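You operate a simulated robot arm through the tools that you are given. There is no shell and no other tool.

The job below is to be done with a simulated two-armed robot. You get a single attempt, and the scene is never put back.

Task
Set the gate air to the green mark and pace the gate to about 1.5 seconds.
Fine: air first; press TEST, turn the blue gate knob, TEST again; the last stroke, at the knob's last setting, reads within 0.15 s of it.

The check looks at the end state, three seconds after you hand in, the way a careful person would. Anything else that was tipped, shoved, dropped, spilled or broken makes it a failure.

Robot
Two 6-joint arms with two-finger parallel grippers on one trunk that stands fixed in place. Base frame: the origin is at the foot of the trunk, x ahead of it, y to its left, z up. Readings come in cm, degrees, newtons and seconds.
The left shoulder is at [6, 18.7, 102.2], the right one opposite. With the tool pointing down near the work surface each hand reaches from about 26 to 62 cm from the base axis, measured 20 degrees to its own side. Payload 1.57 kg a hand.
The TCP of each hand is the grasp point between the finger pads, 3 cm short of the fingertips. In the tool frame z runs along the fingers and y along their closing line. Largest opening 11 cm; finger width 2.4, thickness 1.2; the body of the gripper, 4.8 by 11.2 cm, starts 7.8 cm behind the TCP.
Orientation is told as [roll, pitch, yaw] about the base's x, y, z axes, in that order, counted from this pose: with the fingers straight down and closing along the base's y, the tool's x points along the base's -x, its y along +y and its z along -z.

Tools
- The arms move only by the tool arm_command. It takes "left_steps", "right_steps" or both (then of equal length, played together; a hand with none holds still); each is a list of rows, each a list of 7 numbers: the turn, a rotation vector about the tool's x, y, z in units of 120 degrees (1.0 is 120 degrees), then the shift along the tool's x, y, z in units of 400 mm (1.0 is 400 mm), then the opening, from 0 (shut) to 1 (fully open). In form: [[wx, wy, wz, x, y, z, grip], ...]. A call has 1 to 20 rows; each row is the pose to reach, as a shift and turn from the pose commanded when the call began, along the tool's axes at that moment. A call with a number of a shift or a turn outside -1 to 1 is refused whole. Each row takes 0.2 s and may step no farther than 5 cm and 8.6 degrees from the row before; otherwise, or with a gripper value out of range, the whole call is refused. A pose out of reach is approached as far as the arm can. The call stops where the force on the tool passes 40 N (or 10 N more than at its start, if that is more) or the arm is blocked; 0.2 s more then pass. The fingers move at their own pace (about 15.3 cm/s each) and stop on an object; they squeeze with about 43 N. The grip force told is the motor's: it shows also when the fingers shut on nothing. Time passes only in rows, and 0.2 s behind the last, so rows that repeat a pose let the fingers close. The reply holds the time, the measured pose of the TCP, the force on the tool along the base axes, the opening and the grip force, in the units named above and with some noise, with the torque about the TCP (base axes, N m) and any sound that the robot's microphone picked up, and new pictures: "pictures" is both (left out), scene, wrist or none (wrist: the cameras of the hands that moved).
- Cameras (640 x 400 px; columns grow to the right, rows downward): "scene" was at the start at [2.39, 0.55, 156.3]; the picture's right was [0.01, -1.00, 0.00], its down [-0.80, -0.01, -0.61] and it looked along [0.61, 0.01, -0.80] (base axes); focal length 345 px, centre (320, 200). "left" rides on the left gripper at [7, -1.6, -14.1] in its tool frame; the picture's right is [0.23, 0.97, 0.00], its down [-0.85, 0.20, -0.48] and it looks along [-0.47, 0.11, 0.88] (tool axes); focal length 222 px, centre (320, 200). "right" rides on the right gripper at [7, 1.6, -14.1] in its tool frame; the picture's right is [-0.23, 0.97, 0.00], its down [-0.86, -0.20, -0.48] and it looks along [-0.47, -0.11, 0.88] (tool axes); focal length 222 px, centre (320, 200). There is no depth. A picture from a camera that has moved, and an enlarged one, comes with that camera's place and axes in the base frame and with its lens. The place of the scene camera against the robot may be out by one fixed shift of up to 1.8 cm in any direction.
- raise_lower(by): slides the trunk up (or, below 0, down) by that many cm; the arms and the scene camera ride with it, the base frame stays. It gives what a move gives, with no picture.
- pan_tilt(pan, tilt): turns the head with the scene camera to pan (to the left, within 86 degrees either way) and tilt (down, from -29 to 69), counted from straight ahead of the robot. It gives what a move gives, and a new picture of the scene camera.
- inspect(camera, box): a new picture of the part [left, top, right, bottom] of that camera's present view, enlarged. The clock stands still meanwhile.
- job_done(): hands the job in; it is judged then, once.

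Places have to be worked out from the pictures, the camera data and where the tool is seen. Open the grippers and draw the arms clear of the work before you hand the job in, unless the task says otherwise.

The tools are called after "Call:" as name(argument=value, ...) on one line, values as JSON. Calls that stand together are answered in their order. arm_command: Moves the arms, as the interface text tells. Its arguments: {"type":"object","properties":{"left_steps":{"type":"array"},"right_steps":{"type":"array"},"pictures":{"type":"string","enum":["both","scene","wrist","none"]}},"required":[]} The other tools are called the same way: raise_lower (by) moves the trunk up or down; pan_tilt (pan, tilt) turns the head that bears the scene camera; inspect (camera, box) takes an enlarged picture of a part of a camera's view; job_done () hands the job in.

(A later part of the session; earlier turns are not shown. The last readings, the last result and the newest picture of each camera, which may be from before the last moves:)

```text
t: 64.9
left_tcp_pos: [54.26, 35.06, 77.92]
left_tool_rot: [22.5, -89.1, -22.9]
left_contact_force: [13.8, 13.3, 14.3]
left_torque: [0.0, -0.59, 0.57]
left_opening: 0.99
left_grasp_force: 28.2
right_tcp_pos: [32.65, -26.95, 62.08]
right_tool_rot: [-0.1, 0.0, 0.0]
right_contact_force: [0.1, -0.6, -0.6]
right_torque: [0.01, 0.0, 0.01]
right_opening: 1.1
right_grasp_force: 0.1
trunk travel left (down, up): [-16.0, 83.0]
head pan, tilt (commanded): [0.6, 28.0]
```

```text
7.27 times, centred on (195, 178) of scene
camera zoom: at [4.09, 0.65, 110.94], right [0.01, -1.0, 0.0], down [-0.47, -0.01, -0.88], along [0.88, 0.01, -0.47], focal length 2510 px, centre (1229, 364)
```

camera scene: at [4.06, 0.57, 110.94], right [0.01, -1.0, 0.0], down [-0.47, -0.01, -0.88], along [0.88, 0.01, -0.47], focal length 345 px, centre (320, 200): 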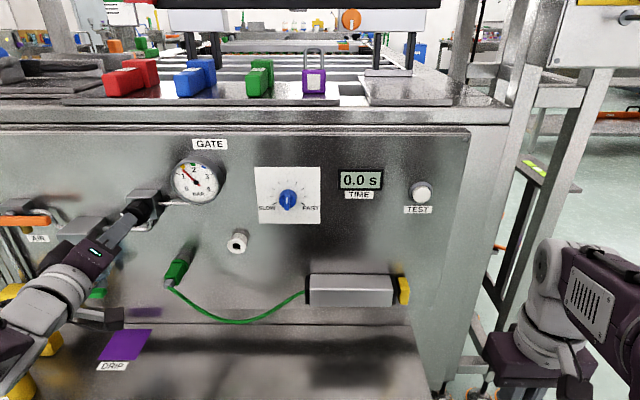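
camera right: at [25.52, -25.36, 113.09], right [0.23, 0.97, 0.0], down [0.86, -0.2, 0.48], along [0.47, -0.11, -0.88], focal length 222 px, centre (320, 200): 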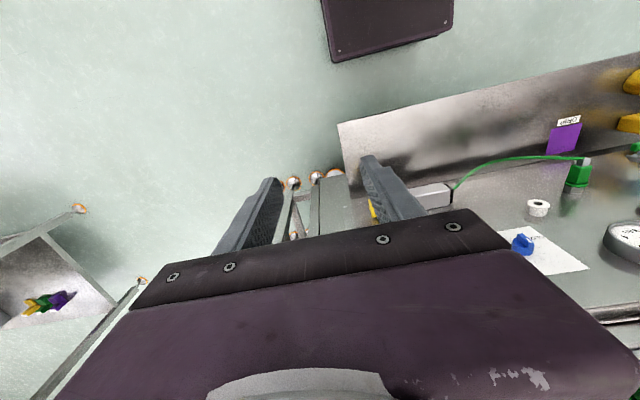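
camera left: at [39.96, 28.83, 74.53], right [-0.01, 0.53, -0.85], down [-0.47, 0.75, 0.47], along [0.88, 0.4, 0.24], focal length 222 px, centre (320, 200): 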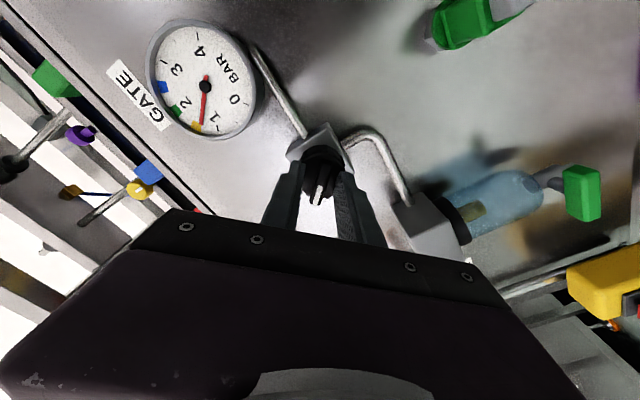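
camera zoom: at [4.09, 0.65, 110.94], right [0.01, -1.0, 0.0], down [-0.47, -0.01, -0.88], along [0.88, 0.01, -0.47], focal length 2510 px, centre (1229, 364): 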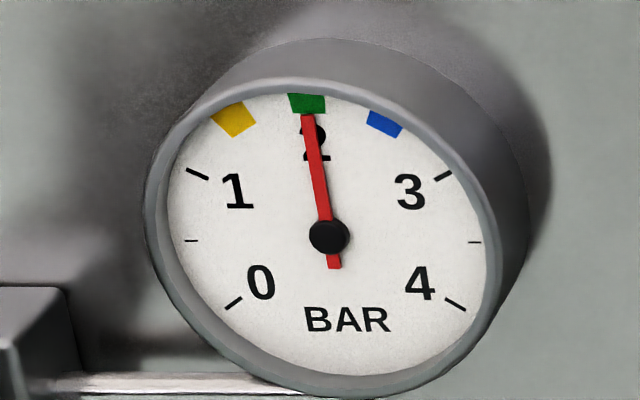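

The needle is now centred on the green mark at 2.0 bar. I'll relax the side forces slightly, open the fingers and check the gauge before backing away.

Call:
arm_command(left_steps=[[0, 0, 0, -0.003, 0.003, 0.003, 0.0], [0, 0, 0, -0.003, 0.003, 0.003, 0.0], [0, 0, 0, -0.003, 0.003, 0.003, 0.12], [0, 0, 0, -0.003, 0.003, 0.003, 0.236], [0, 0, 0, -0.003, 0.003, 0.003, 0.236]], pictures="none")

Call:
inspect(camera="scene", box=[160, 150, 230, 205])

```text
t: 66.1
left_tcp_pos: [54.28, 34.96, 78.04]
left_tool_rot: [22.0, -88.9, -22.5]
left_contact_force: [-16.5, -11.9, -10.2]
left_torque: [-0.05, 0.09, -0.08]
left_opening: 1.5
left_grasp_force: 0.1
right_tcp_pos: [32.47, -27.06, 62.0]
right_tool_rot: [-0.1, -0.2, 0.0]
right_contact_force: [-0.1, 0.0, 0.3]
right_torque: [-0.03, 0.0, -0.06]
right_opening: 1.09
right_grasp_force: 0.1
trunk travel left (down, up): [-16.0, 83.0]
head pan, tilt (commanded): [0.6, 28.0]
```

```text
7.27 times, centred on (195, 178) of scene
camera zoom: at [3.9, 0.46, 110.92], right [0.01, -1.0, 0.0], down [-0.47, 0.0, -0.88], along [0.88, 0.01, -0.47], focal length 2510 px, centre (1229, 364)
```

zoom: 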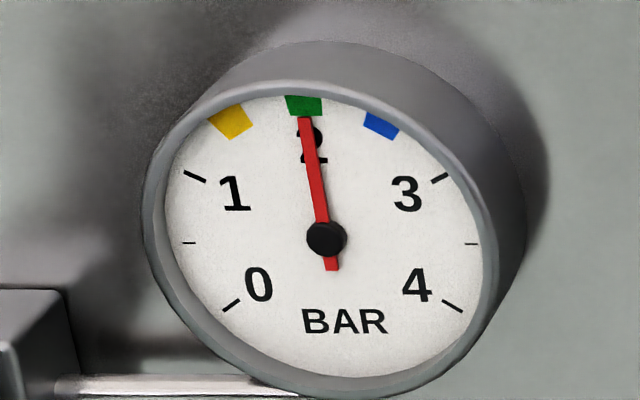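

The gauge held at green. I'll back straight off the knob.

Call:
arm_command(left_steps=[[0, 0, 0, 0, 0, -0.01, 0.236], [0, 0, 0, 0, 0, -0.03, 0.236], [0, 0, 0, 0, 0, -0.055, 0.236], [0, 0, 0, 0, 0, -0.055, 0.236]], pictures="wrist")

Call:
inspect(camera="scene", box=[90, 140, 230, 240])

Call:
inspect(camera="scene", box=[240, 140, 450, 240])

```text
t: 67.1
left_tcp_pos: [52.25, 35.28, 78.04]
left_tool_rot: [23.4, -89.0, -23.8]
left_contact_force: [0.1, -0.5, -1.1]
left_torque: [0.01, 0.0, 0.01]
left_opening: 2.6
left_grasp_force: 0.0
right_tcp_pos: [32.55, -27.0, 62.05]
right_tool_rot: [0.1, 0.0, 0.0]
right_contact_force: [-0.1, -0.1, 0.2]
right_torque: [0.01, -0.01, -0.01]
right_opening: 1.12
right_grasp_force: 0.0
trunk travel left (down, up): [-16.0, 83.0]
head pan, tilt (commanded): [0.6, 28.0]
camera left: at [37.86, 33.59, 71.34], right [0.0, 0.98, -0.22], down [-0.46, 0.2, 0.86], along [0.89, 0.1, 0.45], focal length 222 px, centre (320, 200)
```

left: 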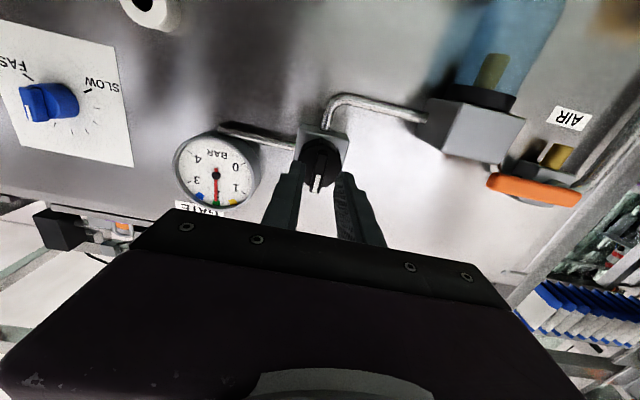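

```text
4.00 times, centred on (160, 190) of scene
camera zoom: at [4.06, 0.57, 110.94], right [0.01, -1.0, 0.0], down [-0.47, -0.01, -0.88], along [0.88, 0.01, -0.47], focal length 1381 px, centre (960, 240)
```

zoom: 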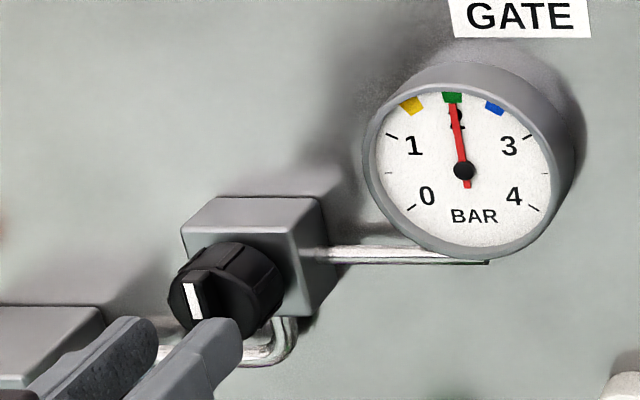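

```text
3.05 times, centred on (345, 190) of scene
camera zoom: at [4.06, 0.57, 110.94], right [0.01, -1.0, 0.0], down [-0.47, -0.01, -0.88], along [0.88, 0.01, -0.47], focal length 1052 px, centre (244, 230)
```

zoom: 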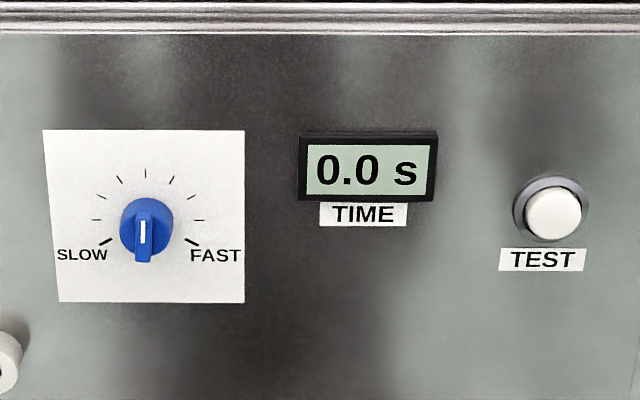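

The air is set at green and held. Now the right hand: I'll bring it in front of its own shoulder (y ≈ −19), fingers shut, and start levelling it in the same way.

Call:
arm_command(right_steps=[[0, 0, 0, -0.08, 0.06, 0, 0.0], [0, 0, 0, -0.16, 0.12, 0, 0.0], [0, 0, 0, -0.24, 0.175, 0, 0.0], [0, -0.0625, 0, -0.273, 0.18, -0.04, 0.0], [0, -0.125, 0, -0.306, 0.185, -0.083, 0.0], [0, -0.1875, 0, -0.339, 0.19, -0.125, 0.0], [0, -0.25, 0, -0.372, 0.194, -0.167, 0.0], [0, -0.3125, 0, -0.405, 0.197, -0.209, 0.0], [0, -0.375, 0, -0.4375, 0.2, -0.25, 0.0]], pictures="scene")

```text
t: 69.1
left_tcp_pos: [52.3, 35.1, 77.94]
left_tool_rot: [22.9, -89.0, -23.4]
left_contact_force: [0.1, -0.1, 0.3]
left_torque: [0.0, -0.05, 0.03]
left_opening: 2.59
left_grasp_force: 0.0
right_tcp_pos: [50.02, -19.03, 71.93]
right_tool_rot: [-0.1, -45.2, 0.0]
right_contact_force: [-0.2, -0.2, 0.7]
right_torque: [0.0, 0.01, 0.0]
right_opening: 0.0
right_grasp_force: 21.3
trunk travel left (down, up): [-16.0, 83.0]
head pan, tilt (commanded): [0.6, 28.0]
camera scene: at [4.06, 0.57, 110.94], right [0.01, -1.0, 0.0], down [-0.47, -0.01, -0.88], along [0.88, 0.01, -0.47], focal length 345 px, centre (320, 200)
```

scene: 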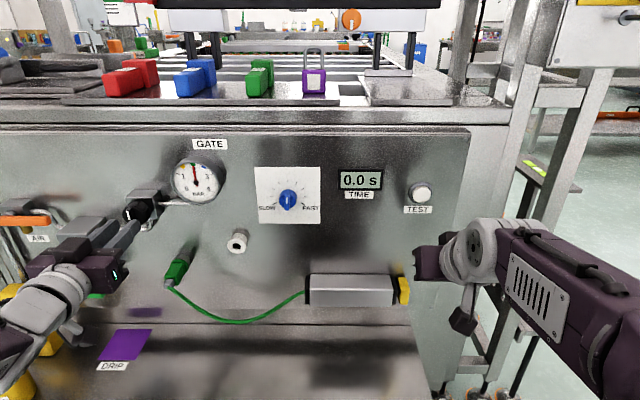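

Good, at 45°. Now level it fully at about [52, −19, 78], facing TEST.

Call:
arm_command(right_steps=[[0, -0.0625, 0, -0.0293, 0, -0.0177, 0.0], [0, -0.125, 0, -0.0587, 0, -0.0353, 0.0], [0, -0.1875, 0, -0.088, 0, -0.053, 0.0], [0, -0.25, 0, -0.1057, 0, -0.059, 0.0], [0, -0.3125, 0, -0.1233, 0, -0.065, 0.0], [0, -0.374, 0, -0.141, 0, -0.071, 0.0]], pictures="both")

```text
t: 70.5
left_tcp_pos: [52.16, 35.13, 78.17]
left_tool_rot: [22.6, -89.0, -23.2]
left_contact_force: [0.3, 0.2, -0.2]
left_torque: [-0.02, 0.0, -0.04]
left_opening: 2.63
left_grasp_force: 0.1
right_tcp_pos: [52.12, -18.93, 77.98]
right_tool_rot: [4.8, -89.9, -4.8]
right_contact_force: [-0.6, -0.2, 0.0]
right_torque: [0.0, 0.03, 0.0]
right_opening: 0.0
right_grasp_force: 21.1
trunk travel left (down, up): [-16.0, 83.0]
head pan, tilt (commanded): [0.6, 28.0]
camera scene: at [4.08, 0.57, 110.94], right [0.01, -1.0, 0.0], down [-0.47, -0.01, -0.88], along [0.88, 0.01, -0.47], focal length 345 px, centre (320, 200)
camera right: at [37.93, -17.28, 71.05], right [0.0, 0.97, 0.23], down [-0.48, -0.2, 0.86], along [0.88, -0.11, 0.46], focal length 222 px, centre (320, 200)
```

scene: 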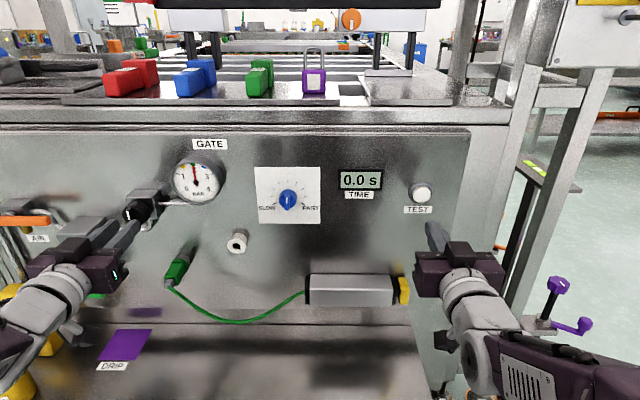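
right: 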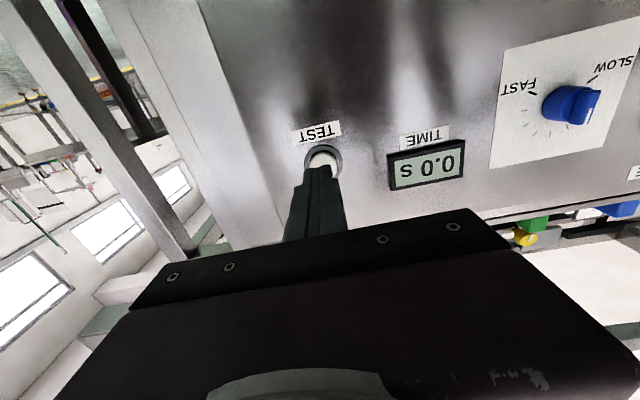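

The right hand is level in front of TEST, which I place at about [63, −18.8, 79.1]. I'll line up the shut fingertips with it and advance to about 2 cm short.

Call:
arm_command(right_steps=[[0, 0, 0, -0.015, 0.002, 0.03, 0.0], [0, 0, 0, -0.028, 0.003, 0.06, 0.0], [0, 0, 0, -0.028, 0.003, 0.09, 0.0], [0, 0, 0, -0.028, 0.003, 0.12, 0.0], [0, 0, 0, -0.028, 0.003, 0.145, 0.0]], pictures="both")

Call:
inspect(camera="scene", box=[370, 150, 500, 240])

Call:
inspect(camera="right", box=[260, 80, 420, 200])

```text
t: 71.7
left_tcp_pos: [52.22, 35.16, 77.98]
left_tool_rot: [22.7, -89.1, -23.2]
left_contact_force: [0.1, -0.2, 0.6]
left_torque: [-0.01, 0.01, 0.04]
left_opening: 2.58
left_grasp_force: 0.1
right_tcp_pos: [57.96, -18.91, 79.22]
right_tool_rot: [0.3, -89.8, -0.4]
right_contact_force: [-0.4, 1.2, -0.6]
right_torque: [0.04, -0.01, 0.01]
right_opening: 0.0
right_grasp_force: 20.7
trunk travel left (down, up): [-16.0, 83.0]
head pan, tilt (commanded): [0.6, 28.0]
camera scene: at [4.07, 0.57, 110.94], right [0.01, -1.0, 0.0], down [-0.47, -0.01, -0.88], along [0.88, 0.01, -0.47], focal length 345 px, centre (320, 200)
camera right: at [43.73, -17.26, 72.22], right [0.0, 0.97, 0.23], down [-0.48, -0.2, 0.86], along [0.88, -0.11, 0.46], focal length 222 px, centre (320, 200)
```

scene: 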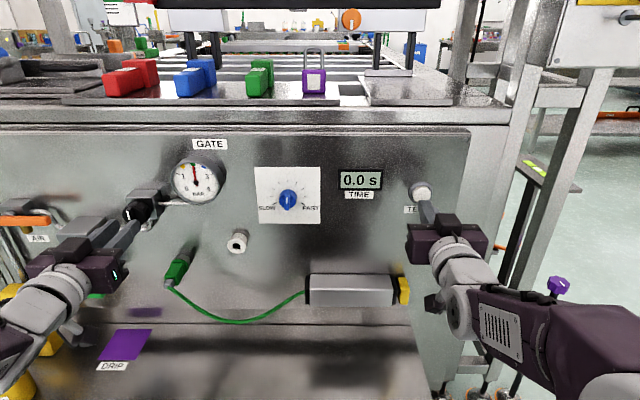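
right: 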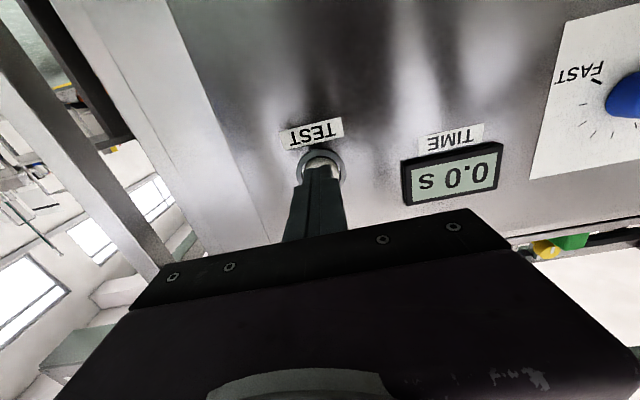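

```text
4.44 times, centred on (435, 195) of scene
camera zoom: at [4.07, 0.57, 110.94], right [0.01, -1.0, 0.0], down [-0.47, -0.01, -0.88], along [0.88, 0.01, -0.47], focal length 1534 px, centre (-191, 222)
```

zoom: 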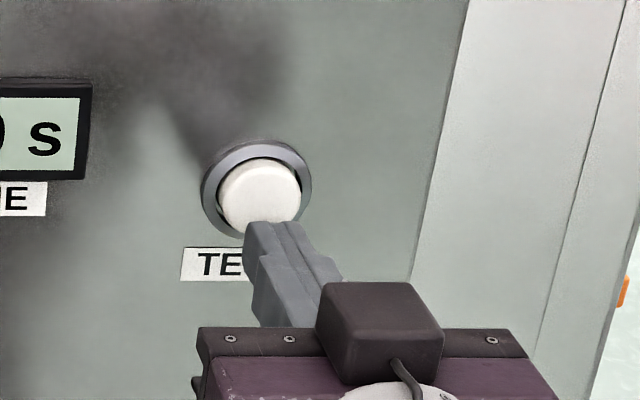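

```text
3.33 times, centred on (340, 140) of right
camera zoom: at [43.73, -17.26, 72.22], right [0.0, 0.97, 0.23], down [-0.48, -0.2, 0.86], along [0.88, -0.11, 0.46], focal length 740 px, centre (253, 400)
```

zoom: 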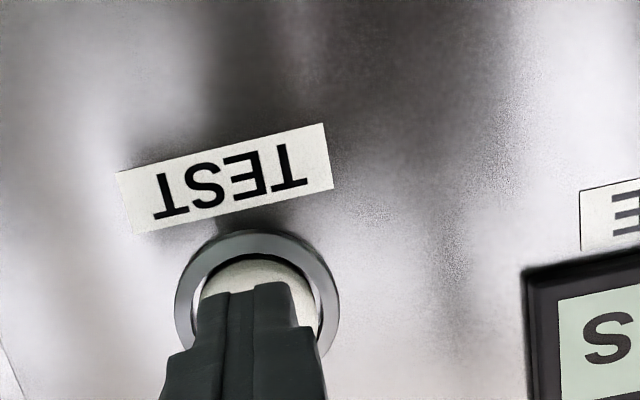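

The fingertips are square on the button. I'll raise them 0.5 cm and creep forward until it presses.

Call:
arm_command(right_steps=[[0, 0, 0, -0.013, -0.002, 0.01, 0.0], [0, 0, 0, -0.013, -0.002, 0.02, 0.0], [0, 0, 0, -0.013, -0.002, 0.03, 0.0], [0, 0, 0, -0.013, -0.002, 0.0375, 0.0], [0, 0, 0, -0.013, -0.002, 0.045, 0.0]], pictures="scene")

```text
t: 72.9
left_tcp_pos: [52.13, 35.07, 78.08]
left_tool_rot: [22.7, -89.0, -23.2]
left_contact_force: [0.1, 0.9, 1.0]
left_torque: [0.01, 0.01, 0.01]
left_opening: 2.59
left_grasp_force: 0.1
right_tcp_pos: [59.69, -18.95, 79.66]
right_tool_rot: [-6.5, -90.0, 6.5]
right_contact_force: [-2.6, 1.0, -1.5]
right_torque: [0.03, 0.0, 0.06]
right_opening: 0.0
right_grasp_force: 21.3
trunk travel left (down, up): [-16.0, 83.0]
head pan, tilt (commanded): [0.6, 28.0]
heard: click
camera scene: at [4.05, 0.58, 110.94], right [0.01, -1.0, 0.0], down [-0.47, -0.01, -0.88], along [0.88, 0.01, -0.47], focal length 345 px, centre (320, 200)
```

scene: 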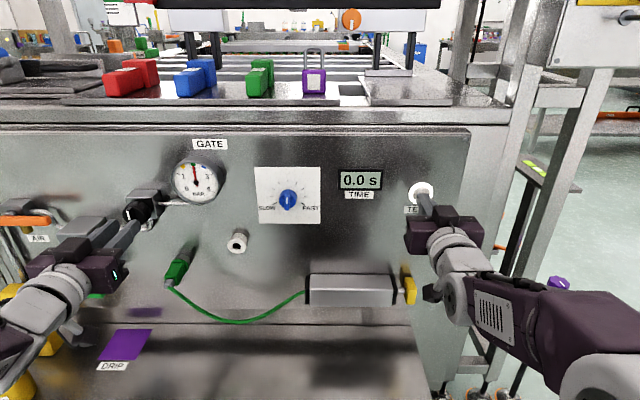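

A click was heard and the cylinder's yellow end has started moving. I'll back off the button and wait for the stroke to finish.

Call:
arm_command(right_steps=[[0, 0, 0, 0, 0, -0.03, 0.0], [0, 0, 0, 0, 0, -0.05, 0.0], [0, 0, 0, 0, 0, -0.05, 0.0], [0, 0, 0, 0, 0, -0.05, 0.0], [0, 0, 0, 0, 0, -0.05, 0.0], [0, 0, 0, 0, 0, -0.05, 0.0], [0, 0, 0, 0, 0, -0.05, 0.0], [0, 0, 0, 0, 0, -0.05, 0.0], [0, 0, 0, 0, 0, -0.05, 0.0], [0, 0, 0, 0, 0, -0.05, 0.0], [0, 0, 0, 0, 0, -0.05, 0.0], [0, 0, 0, 0, 0, -0.05, 0.0], [0, 0, 0, 0, 0, -0.05, 0.0], [0, 0, 0, 0, 0, -0.05, 0.0], [0, 0, 0, 0, 0, -0.05, 0.0]], pictures="scene")

Call:
inspect(camera="scene", box=[240, 150, 440, 310])

```text
t: 76.1
left_tcp_pos: [52.17, 35.14, 78.11]
left_tool_rot: [22.9, -89.0, -23.4]
left_contact_force: [0.0, 0.1, 0.1]
left_torque: [-0.01, 0.02, 0.03]
left_opening: 2.6
left_grasp_force: 0.0
right_tcp_pos: [57.68, -19.02, 79.57]
right_tool_rot: [-1.3, -89.9, 1.0]
right_contact_force: [0.1, 0.2, 0.3]
right_torque: [-0.02, 0.01, -0.03]
right_opening: 0.0
right_grasp_force: 21.4
trunk travel left (down, up): [-16.0, 83.0]
head pan, tilt (commanded): [0.6, 28.0]
camera scene: at [4.07, 0.57, 110.94], right [0.01, -1.0, 0.0], down [-0.47, -0.01, -0.88], along [0.88, 0.01, -0.47], focal length 345 px, centre (320, 200)
```

scene: 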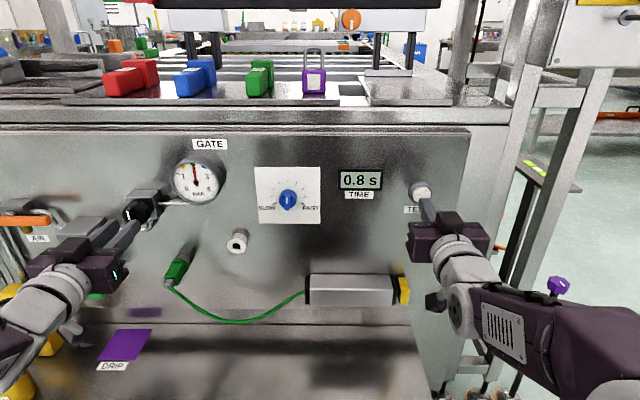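

```text
2.50 times, centred on (340, 230) of scene
camera zoom: at [4.07, 0.57, 110.94], right [0.01, -1.0, 0.0], down [-0.47, -0.01, -0.88], along [0.88, 0.01, -0.47], focal length 863 px, centre (270, 125)
```

zoom: 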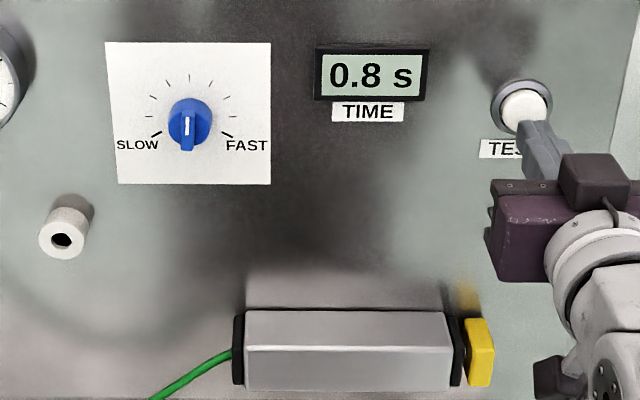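

The first stroke reads 0.8 s, with the knob at mid-scale, so it must go toward SLOW. I'll move the left hand level across to the blue knob (about y = 7.2, z = 79), keeping the tips at x ≈ 56, well short of it.

Call:
arm_command(left_steps=[[0, 0, 0, -0.003, -0.09, 0, 0.236], [0, 0, 0, -0.006, -0.19, 0.0, 0.236], [0, 0, 0, -0.01, -0.29, 0.005, 0.236], [0, 0, 0, -0.014, -0.39, 0.01, 0.236], [0, 0, 0, -0.018, -0.49, 0.015, 0.236], [0, 0, 0, -0.022, -0.59, 0.02, 0.236], [0, 0, 0, -0.025, -0.69, 0.02, 0.236], [0, 0, 0, -0.025, -0.6975, 0.02, 0.236]], pictures="both")

Call:
inspect(camera="left", box=[240, 80, 400, 200])

```text
t: 77.9
left_tcp_pos: [52.95, 7.21, 78.94]
left_tool_rot: [25.5, -89.0, -25.9]
left_contact_force: [-0.6, -0.5, 0.1]
left_torque: [0.02, 0.0, 0.02]
left_opening: 2.61
left_grasp_force: 0.2
right_tcp_pos: [57.72, -18.92, 79.51]
right_tool_rot: [2.4, -89.9, -2.4]
right_contact_force: [-0.3, 0.1, -0.1]
right_torque: [0.02, -0.01, 0.04]
right_opening: 0.02
right_grasp_force: 21.5
trunk travel left (down, up): [-16.0, 83.0]
head pan, tilt (commanded): [0.6, 28.0]
camera scene: at [4.07, 0.56, 110.94], right [0.01, -1.0, 0.0], down [-0.47, -0.01, -0.88], along [0.88, 0.01, -0.47], focal length 345 px, centre (320, 200)
camera left: at [38.53, 5.68, 72.23], right [0.0, 0.98, -0.22], down [-0.46, 0.2, 0.86], along [0.89, 0.1, 0.45], focal length 222 px, centre (320, 200)
```

scene: 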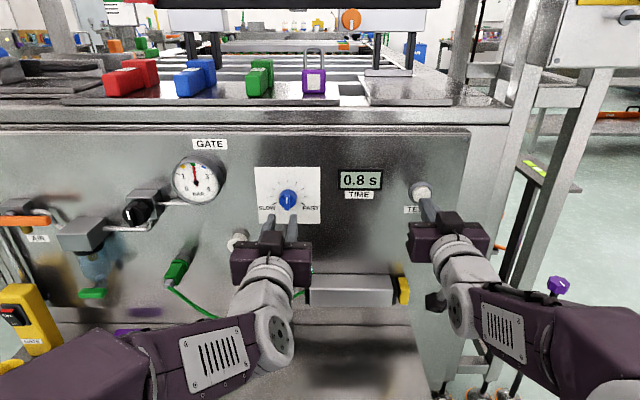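
left: 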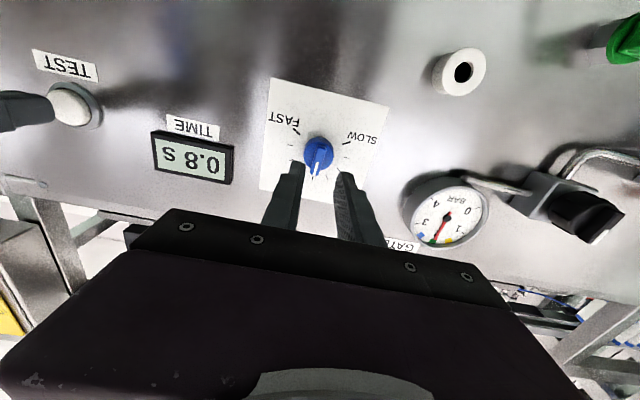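

```text
3.33 times, centred on (320, 140) of left
camera zoom: at [38.53, 5.68, 72.23], right [0.0, 0.98, -0.22], down [-0.46, 0.2, 0.86], along [0.89, 0.1, 0.45], focal length 740 px, centre (320, 400)
```

zoom: 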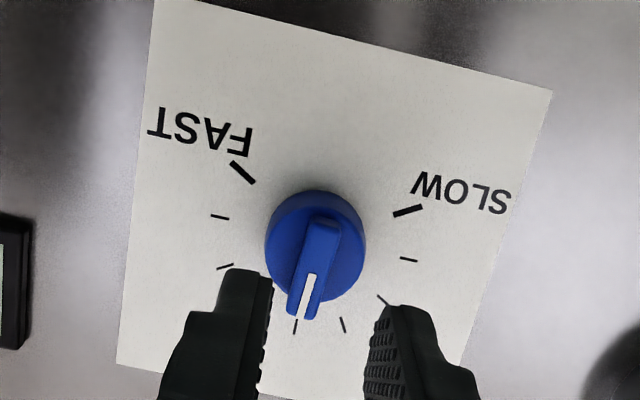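

Clear view: the blue fin points straight up, its axis at about y = 6.95, z = 79.05. I'll centre on it and advance to just before the fin.

Call:
arm_command(left_steps=[[0, 0, 0, -0.0025, -0.0068, 0.025, 0.236], [0, 0, 0, -0.0025, -0.0068, 0.055, 0.236], [0, 0, 0, -0.0025, -0.0068, 0.085, 0.236], [0, 0, 0, -0.0025, -0.0068, 0.1125, 0.236], [0, 0, 0, -0.0025, -0.0068, 0.1125, 0.236]], pictures="none")

Call:
inspect(camera="left", box=[240, 80, 400, 200])

Call:
inspect(camera="scene", box=[230, 150, 350, 250])

```text
t: 79.1
left_tcp_pos: [57.25, 6.89, 78.95]
left_tool_rot: [22.2, -89.0, -22.7]
left_contact_force: [0.7, -0.7, -0.3]
left_torque: [0.02, 0.01, 0.01]
left_opening: 2.63
left_grasp_force: 0.0
right_tcp_pos: [57.58, -18.87, 79.62]
right_tool_rot: [-0.1, -89.8, 0.0]
right_contact_force: [0.6, -0.3, 0.1]
right_torque: [0.02, 0.01, 0.01]
right_opening: 0.01
right_grasp_force: 21.4
trunk travel left (down, up): [-16.0, 83.0]
head pan, tilt (commanded): [0.6, 28.0]
```

```text
3.33 times, centred on (320, 140) of left
camera zoom: at [42.98, 5.32, 72.21], right [0.0, 0.98, -0.22], down [-0.46, 0.2, 0.86], along [0.89, 0.1, 0.45], focal length 740 px, centre (320, 400)
```

zoom: 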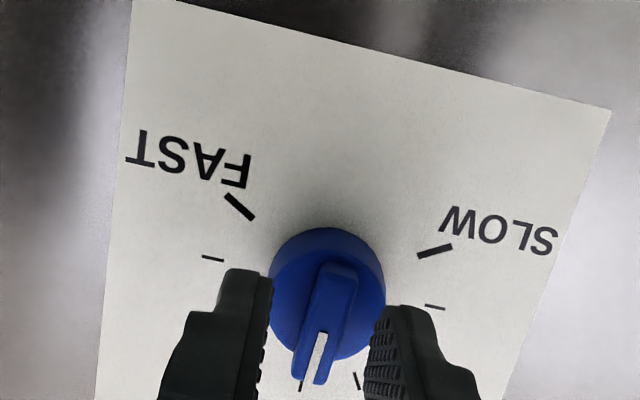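

```text
4.00 times, centred on (290, 200) of scene
camera zoom: at [4.07, 0.56, 110.94], right [0.01, -1.0, 0.0], down [-0.47, -0.01, -0.88], along [0.88, 0.01, -0.47], focal length 1381 px, centre (440, 200)
```

zoom: 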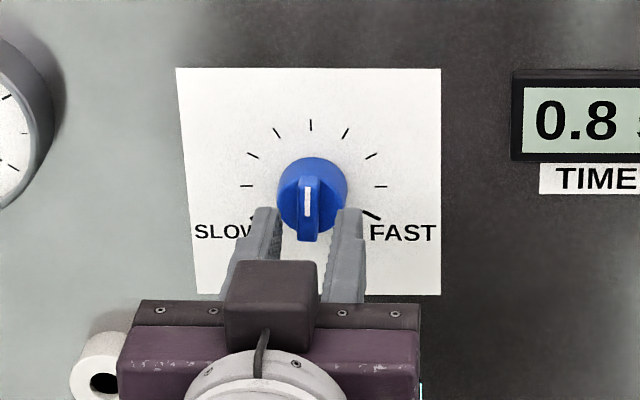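

The fin front is at about x = 60.2, right at the fingertips, and centred between them. I'll creep forward until the tips touch the knob face.

Call:
arm_command(left_steps=[[0, 0, 0, 0, 0.0005, 0.008, 0.236], [0, 0, 0, 0, 0.0005, 0.014, 0.236], [0, 0, 0, 0, 0.0005, 0.02, 0.236], [0, 0, 0, 0, 0.0005, 0.025, 0.236], [0, 0, 0, 0, 0.0005, 0.03, 0.236], [0, 0, 0, 0, 0.0005, 0.035, 0.236]], pictures="none")

Call:
inspect(camera="left", box=[260, 110, 390, 210])

```text
t: 80.5
left_tcp_pos: [58.57, 6.73, 78.83]
left_tool_rot: [22.9, -89.0, -23.5]
left_contact_force: [-0.5, -1.1, -0.1]
left_torque: [-0.01, -0.01, 0.05]
left_opening: 2.61
left_grasp_force: 0.0
right_tcp_pos: [57.75, -18.86, 79.67]
right_tool_rot: [-0.1, -89.9, 0.1]
right_contact_force: [-0.4, 0.0, 0.4]
right_torque: [0.02, -0.02, 0.02]
right_opening: 0.03
right_grasp_force: 21.6
trunk travel left (down, up): [-16.0, 83.0]
head pan, tilt (commanded): [0.6, 28.0]
```

```text
4.00 times, centred on (325, 160) of left
camera zoom: at [44.31, 5.33, 72.1], right [0.0, 0.98, -0.22], down [-0.46, 0.2, 0.86], along [0.89, 0.1, 0.45], focal length 888 px, centre (300, 360)
```

zoom: 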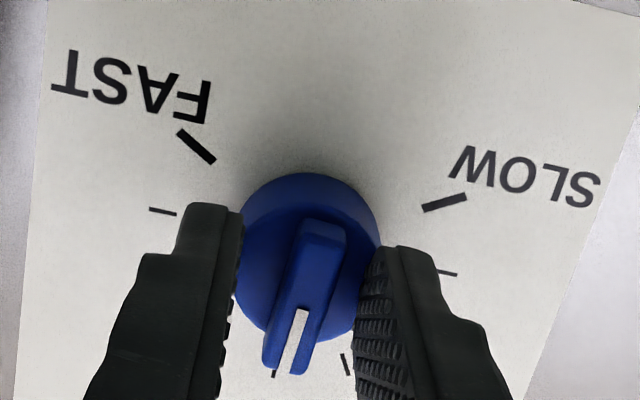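

The tips now overlap the fin by about 1.3 cm with no contact force. I'll close on the fin.

Call:
arm_command(left_steps=[[0, 0, 0, 0, 0, 0, 0.15], [0, 0, 0, 0, 0, 0, 0.05], [0, 0, 0, 0, 0, 0, 0.0], [0, 0, 0, 0, 0, 0, 0.0]], pictures="none")

Call:
inspect(camera="left", box=[260, 110, 390, 210])

```text
t: 81.5
left_tcp_pos: [58.62, 6.95, 78.8]
left_tool_rot: [17.1, -89.0, -17.5]
left_contact_force: [-1.3, 9.0, -1.0]
left_torque: [-0.02, 0.02, 0.53]
left_opening: 1.01
left_grasp_force: 27.8
right_tcp_pos: [57.67, -18.83, 79.65]
right_tool_rot: [-30.7, -90.0, 30.7]
right_contact_force: [0.2, 0.2, -0.3]
right_torque: [0.03, 0.01, 0.0]
right_opening: 0.0
right_grasp_force: 20.7
trunk travel left (down, up): [-16.0, 83.0]
head pan, tilt (commanded): [0.6, 28.0]
```

```text
4.00 times, centred on (325, 160) of left
camera zoom: at [44.32, 5.46, 72.08], right [0.0, 0.97, -0.22], down [-0.46, 0.2, 0.86], along [0.89, 0.1, 0.45], focal length 888 px, centre (300, 360)
```

zoom: 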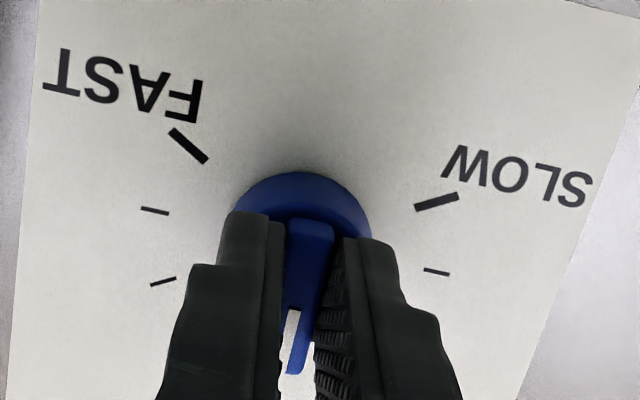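

The fin is gripped (1.0 cm). I'll turn it 40° counter-clockwise toward SLOW, staying on the axis.

Call:
arm_command(left_steps=[[0, 0, -0.0667, -0.001, 0.001, 0, 0.0], [0, 0, -0.1333, -0.002, 0.001, 0, 0.0], [0, 0, -0.2, -0.003, 0.001, 0, 0.0], [0, 0, -0.2667, -0.004, 0.001, 0, 0.0], [0, 0, -0.3333, -0.005, 0.001, 0, 0.0], [0, 0, -0.3333, -0.005, 0.001, 0, 0.0]], pictures="scene")

Call:
inspect(camera="scene", box=[230, 150, 350, 250])

Call:
inspect(camera="left", box=[240, 80, 400, 200])

```text
t: 82.9
left_tcp_pos: [58.72, 6.85, 78.86]
left_tool_rot: [-88.2, -50.2, 88.0]
left_contact_force: [-13.2, 3.7, -16.3]
left_torque: [-0.07, 0.31, -0.02]
left_opening: 0.96
left_grasp_force: 27.9
right_tcp_pos: [57.62, -18.85, 79.8]
right_tool_rot: [-17.9, -89.7, 17.9]
right_contact_force: [-0.3, -0.3, 0.0]
right_torque: [0.02, -0.01, 0.01]
right_opening: 0.0
right_grasp_force: 21.2
trunk travel left (down, up): [-16.0, 83.0]
head pan, tilt (commanded): [0.6, 28.0]
camera scene: at [4.06, 0.63, 110.92], right [0.01, -1.0, 0.0], down [-0.47, -0.01, -0.88], along [0.88, 0.01, -0.47], focal length 345 px, centre (320, 200)
```

scene: 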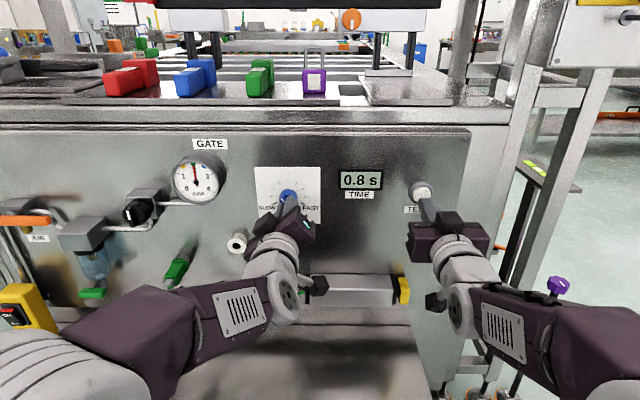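

```text
4.00 times, centred on (290, 200) of scene
camera zoom: at [4.06, 0.63, 110.92], right [0.01, -1.0, 0.0], down [-0.47, -0.01, -0.88], along [0.88, 0.01, -0.47], focal length 1381 px, centre (440, 200)
```

zoom: 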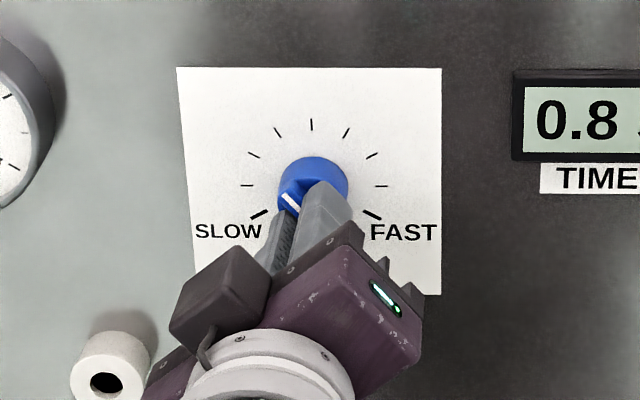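

```text
3.33 times, centred on (320, 140) of left
camera zoom: at [44.3, 1.24, 74.87], right [-0.01, 0.6, -0.8], down [-0.46, 0.7, 0.54], along [0.89, 0.37, 0.27], focal length 740 px, centre (320, 400)
```

zoom: 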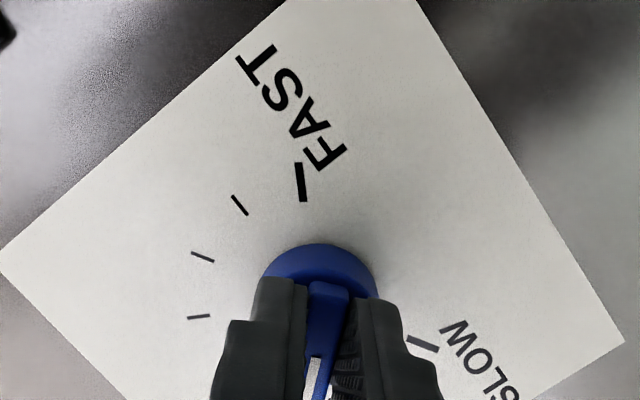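

The knob is now at about −40°. While holding it, I'll press TEST with the right hand and wait for the stroke.

Call:
arm_command(right_steps=[[0, 0, 0, 0, 0, 0.02, 0.0], [0, 0, 0, 0, 0, 0.035, 0.0], [0, 0, 0, 0, 0, 0.045, 0.0], [0, 0, 0, 0, 0, 0.053, 0.0], [0, 0, 0, 0, 0, 0.053, 0.0], [0, 0, 0, 0, 0, 0.03, 0.0], [0, 0, 0, 0, 0, 0.0, 0.0], [0, 0, 0, 0, 0, 0.0, 0.0], [0, 0, 0, 0, 0, 0.0, 0.0], [0, 0, 0, 0, 0, 0.0, 0.0], [0, 0, 0, 0, 0, 0.0, 0.0], [0, 0, 0, 0, 0, 0.0, 0.0], [0, 0, 0, 0, 0, 0.0, 0.0], [0, 0, 0, 0, 0, 0.0, 0.0], [0, 0, 0, 0, 0, 0.0, 0.0], [0, 0, 0, 0, 0, 0.0, 0.0], [0, 0, 0, 0, 0, 0.0, 0.0], [0, 0, 0, 0, 0, 0.0, 0.0], [0, 0, 0, 0, 0, 0.0, 0.0]], pictures="scene")

Call:
inspect(camera="scene", box=[240, 150, 440, 310])

```text
t: 86.9
left_tcp_pos: [58.63, 6.95, 78.86]
left_tool_rot: [-88.1, -50.4, 87.9]
left_contact_force: [-17.5, -0.4, -20.0]
left_torque: [-0.01, 0.41, -0.2]
left_opening: 1.0
left_grasp_force: 28.3
right_tcp_pos: [57.67, -18.91, 79.65]
right_tool_rot: [-4.9, -89.8, 4.9]
right_contact_force: [-0.1, -0.2, 0.2]
right_torque: [-0.01, -0.02, -0.01]
right_opening: 0.0
right_grasp_force: 20.7
trunk travel left (down, up): [-16.0, 83.0]
head pan, tilt (commanded): [0.6, 28.0]
heard: click
camera scene: at [4.09, 0.58, 110.93], right [0.01, -1.0, 0.0], down [-0.47, -0.01, -0.88], along [0.88, 0.01, -0.47], focal length 345 px, centre (320, 200)
```

scene: 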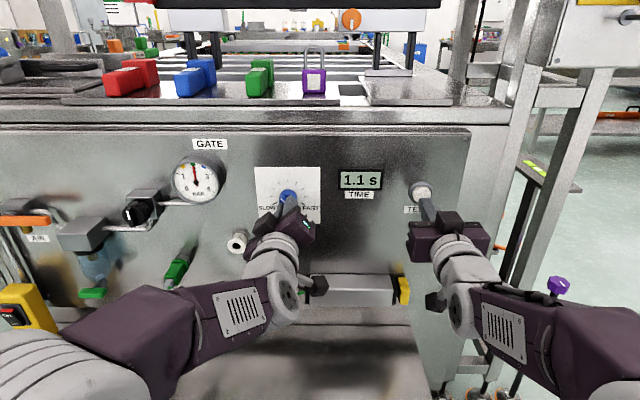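

```text
2.50 times, centred on (340, 230) of scene
camera zoom: at [4.09, 0.58, 110.93], right [0.01, -1.0, 0.0], down [-0.47, -0.01, -0.88], along [0.88, 0.01, -0.47], focal length 863 px, centre (270, 125)
```

zoom: 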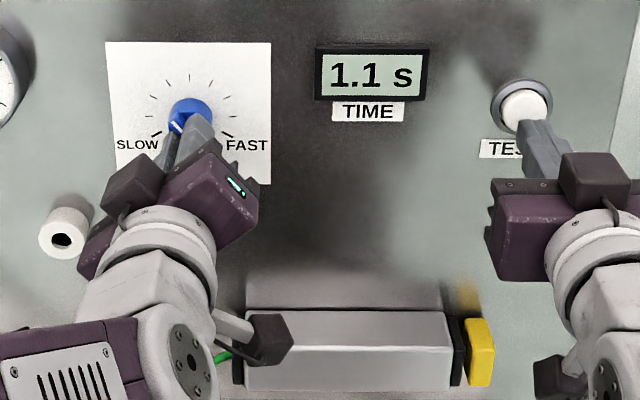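

It reads 1.1 s at −40°. The settings so far suggest 1.5 s lies around −70° to −90°. I'll turn 38° further toward SLOW, easing the residual forces.

Call:
arm_command(left_steps=[[0, 0, -0.0633, 0.002, 0.002, -0.003, 0.0], [0, 0, -0.1267, 0.0029, 0.0024, -0.003, 0.0], [0, 0, -0.19, 0.0029, 0.0024, -0.003, 0.0], [0, 0, -0.2533, 0.0029, 0.0024, -0.003, 0.0], [0, 0, -0.3167, 0.0029, 0.0024, -0.003, 0.0], [0, 0, -0.3167, 0.0029, 0.0024, -0.003, 0.0]], pictures="scene")

Call:
inspect(camera="scene", box=[230, 150, 350, 250])

```text
t: 88.3
left_tcp_pos: [58.74, 6.76, 78.97]
left_tool_rot: [-89.2, -12.3, 89.4]
left_contact_force: [6.4, -2.5, -1.7]
left_torque: [0.04, -0.12, -0.9]
left_opening: 0.97
left_grasp_force: 28.7
right_tcp_pos: [57.78, -18.93, 79.64]
right_tool_rot: [6.0, -89.8, -6.1]
right_contact_force: [-1.1, -0.7, -0.4]
right_torque: [0.0, -0.01, 0.03]
right_opening: 0.0
right_grasp_force: 21.2
trunk travel left (down, up): [-16.0, 83.0]
head pan, tilt (commanded): [0.6, 28.0]
camera scene: at [4.19, 0.53, 110.94], right [0.01, -1.0, 0.0], down [-0.47, 0.0, -0.88], along [0.88, 0.01, -0.47], focal length 345 px, centre (320, 200)
```

scene: 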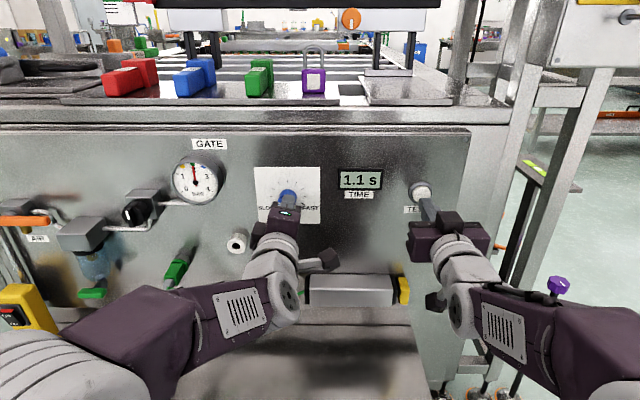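

```text
4.00 times, centred on (290, 200) of scene
camera zoom: at [4.19, 0.53, 110.94], right [0.01, -1.0, 0.0], down [-0.47, 0.0, -0.88], along [0.88, 0.01, -0.47], focal length 1381 px, centre (440, 200)
```

zoom: 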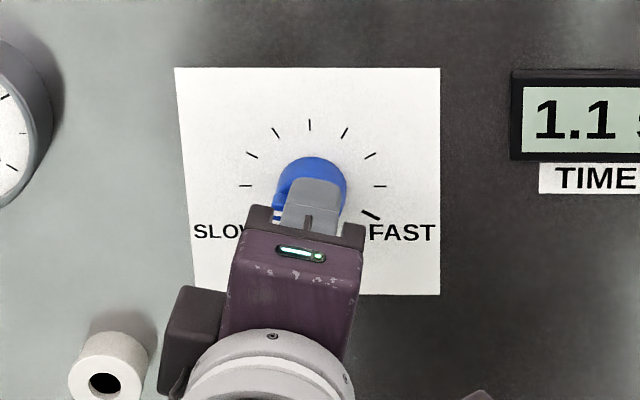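

The knob is now at about −78°. I'll press TEST again and read the timer.

Call:
arm_command(right_steps=[[0, 0, 0, 0, 0, 0.02, 0.0], [0, 0, 0, 0, 0, 0.035, 0.0], [0, 0, 0, 0, 0, 0.045, 0.0], [0, 0, 0, 0, 0, 0.052, 0.0], [0, 0, 0, 0, 0, 0.052, 0.0], [0, 0, 0, 0, 0, 0.03, 0.0], [0, 0, 0, 0, 0, 0.0, 0.0], [0, 0, 0, 0, 0, 0.0, 0.0], [0, 0, 0, 0, 0, 0.0, 0.0], [0, 0, 0, 0, 0, 0.0, 0.0], [0, 0, 0, 0, 0, 0.0, 0.0], [0, 0, 0, 0, 0, 0.0, 0.0], [0, 0, 0, 0, 0, 0.0, 0.0], [0, 0, 0, 0, 0, 0.0, 0.0], [0, 0, 0, 0, 0, 0.0, 0.0], [0, 0, 0, 0, 0, 0.0, 0.0], [0, 0, 0, 0, 0, 0.0, 0.0], [0, 0, 0, 0, 0, 0.0, 0.0], [0, 0, 0, 0, 0, 0.0, 0.0]], pictures="scene")

Call:
inspect(camera="scene", box=[240, 150, 440, 310])

```text
t: 92.3
left_tcp_pos: [58.72, 6.88, 78.93]
left_tool_rot: [-89.2, -12.4, 89.4]
left_contact_force: [23.8, -3.0, 18.1]
left_torque: [0.03, -0.7, -0.15]
left_opening: 0.99
left_grasp_force: 28.0
right_tcp_pos: [57.79, -18.98, 79.67]
right_tool_rot: [11.5, -89.9, -11.6]
right_contact_force: [-0.2, -0.7, 0.0]
right_torque: [0.01, 0.01, 0.0]
right_opening: 0.02
right_grasp_force: 21.5
trunk travel left (down, up): [-16.0, 83.0]
head pan, tilt (commanded): [0.6, 28.0]
heard: click
camera scene: at [4.17, 0.5, 110.94], right [0.01, -1.0, 0.0], down [-0.47, 0.0, -0.88], along [0.88, 0.01, -0.47], focal length 345 px, centre (320, 200)
```

scene: 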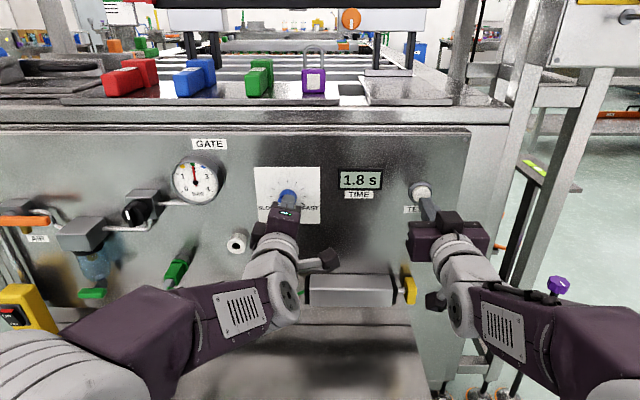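

```text
2.50 times, centred on (340, 230) of scene
camera zoom: at [4.17, 0.5, 110.94], right [0.01, -1.0, 0.0], down [-0.47, 0.0, -0.88], along [0.88, 0.01, -0.47], focal length 863 px, centre (270, 125)
```

zoom: 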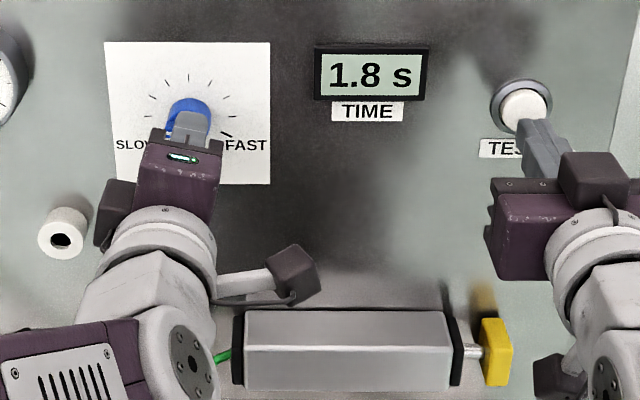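

It reads 1.8 s at −78°. Since 1/time falls about linearly with angle (0.8, 1.1 and 1.8 s at 0, −40 and −78°), 1.5 s should be near −66°. I'll turn back 11.5° and confirm the reading has settled.

Call:
arm_command(left_steps=[[0, 0, 0.032, -0.0008, -0.003, 0.003, 0.0], [0, 0, 0.064, -0.0008, -0.003, 0.003, 0.0], [0, 0, 0.096, -0.0008, -0.003, 0.003, 0.0], [0, 0, 0.096, -0.0008, -0.003, 0.003, 0.0], [0, 0, 0.096, -0.0008, -0.003, 0.003, 0.0], [0, 0, 0.096, -0.0008, -0.003, 0.003, 0.0]], pictures="none")

Call:
inspect(camera="scene", box=[240, 150, 440, 310])

```text
t: 93.7
left_tcp_pos: [58.75, 6.8, 78.94]
left_tool_rot: [-88.8, -24.0, 88.9]
left_contact_force: [-10.4, -2.7, -5.5]
left_torque: [0.01, -0.26, 0.15]
left_opening: 1.0
left_grasp_force: 28.4
right_tcp_pos: [57.71, -18.99, 79.71]
right_tool_rot: [9.0, -89.9, -9.0]
right_contact_force: [0.6, -0.6, -0.2]
right_torque: [0.0, -0.01, -0.03]
right_opening: 0.01
right_grasp_force: 21.7
trunk travel left (down, up): [-16.0, 83.0]
head pan, tilt (commanded): [0.6, 28.0]
```

```text
2.50 times, centred on (340, 230) of scene
camera zoom: at [3.97, 0.54, 110.92], right [0.01, -1.0, 0.0], down [-0.47, 0.0, -0.88], along [0.88, 0.01, -0.47], focal length 863 px, centre (270, 125)
```

zoom: 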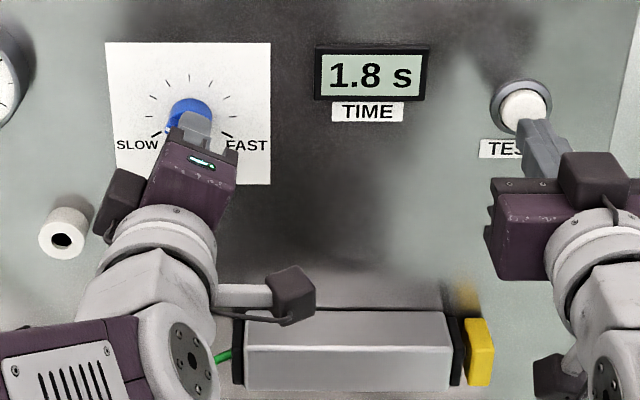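

1.8 s was final. The knob is now at −66°; I'll press TEST and wait.

Call:
arm_command(right_steps=[[0, 0, 0, 0, 0, 0.02, 0.0], [0, 0, 0, 0, 0, 0.035, 0.0], [0, 0, 0, 0, 0, 0.045, 0.0], [0, 0, 0, 0, 0, 0.052, 0.0], [0, 0, 0, 0, 0, 0.052, 0.0], [0, 0, 0, 0, 0, 0.03, 0.0], [0, 0, 0, 0, 0, 0.0, 0.0], [0, 0, 0, 0, 0, 0.0, 0.0], [0, 0, 0, 0, 0, 0.0, 0.0], [0, 0, 0, 0, 0, 0.0, 0.0], [0, 0, 0, 0, 0, 0.0, 0.0], [0, 0, 0, 0, 0, 0.0, 0.0], [0, 0, 0, 0, 0, 0.0, 0.0], [0, 0, 0, 0, 0, 0.0, 0.0], [0, 0, 0, 0, 0, 0.0, 0.0], [0, 0, 0, 0, 0, 0.0, 0.0], [0, 0, 0, 0, 0, 0.0, 0.0], [0, 0, 0, 0, 0, 0.0, 0.0], [0, 0, 0, 0, 0, 0.0, 0.0]], pictures="none")

Call:
inspect(camera="scene", box=[240, 150, 440, 310])

```text
t: 97.7
left_tcp_pos: [58.72, 6.84, 78.98]
left_tool_rot: [-88.8, -23.9, 88.9]
left_contact_force: [-21.4, -2.8, -20.1]
left_torque: [-0.02, 0.21, -0.22]
left_opening: 0.99
left_grasp_force: 28.4
right_tcp_pos: [57.48, -19.03, 79.72]
right_tool_rot: [4.6, -89.9, -4.6]
right_contact_force: [-0.2, -0.5, -0.8]
right_torque: [0.05, 0.02, -0.02]
right_opening: 0.0
right_grasp_force: 21.6
trunk travel left (down, up): [-16.0, 83.0]
head pan, tilt (commanded): [0.6, 28.0]
heard: click
```

```text
2.50 times, centred on (340, 230) of scene
camera zoom: at [4.0, 0.55, 110.93], right [0.01, -1.0, 0.0], down [-0.47, -0.01, -0.88], along [0.88, 0.01, -0.47], focal length 863 px, centre (270, 125)
```

zoom: 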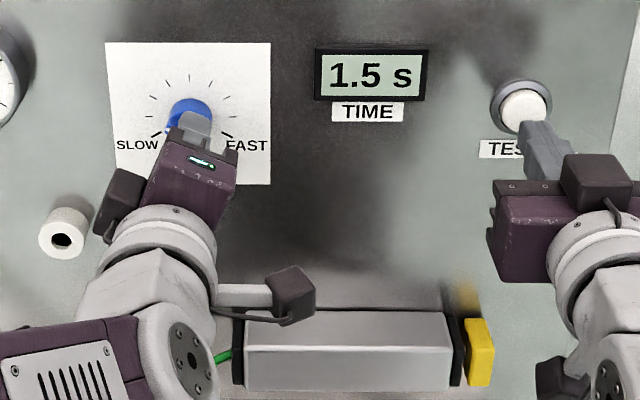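

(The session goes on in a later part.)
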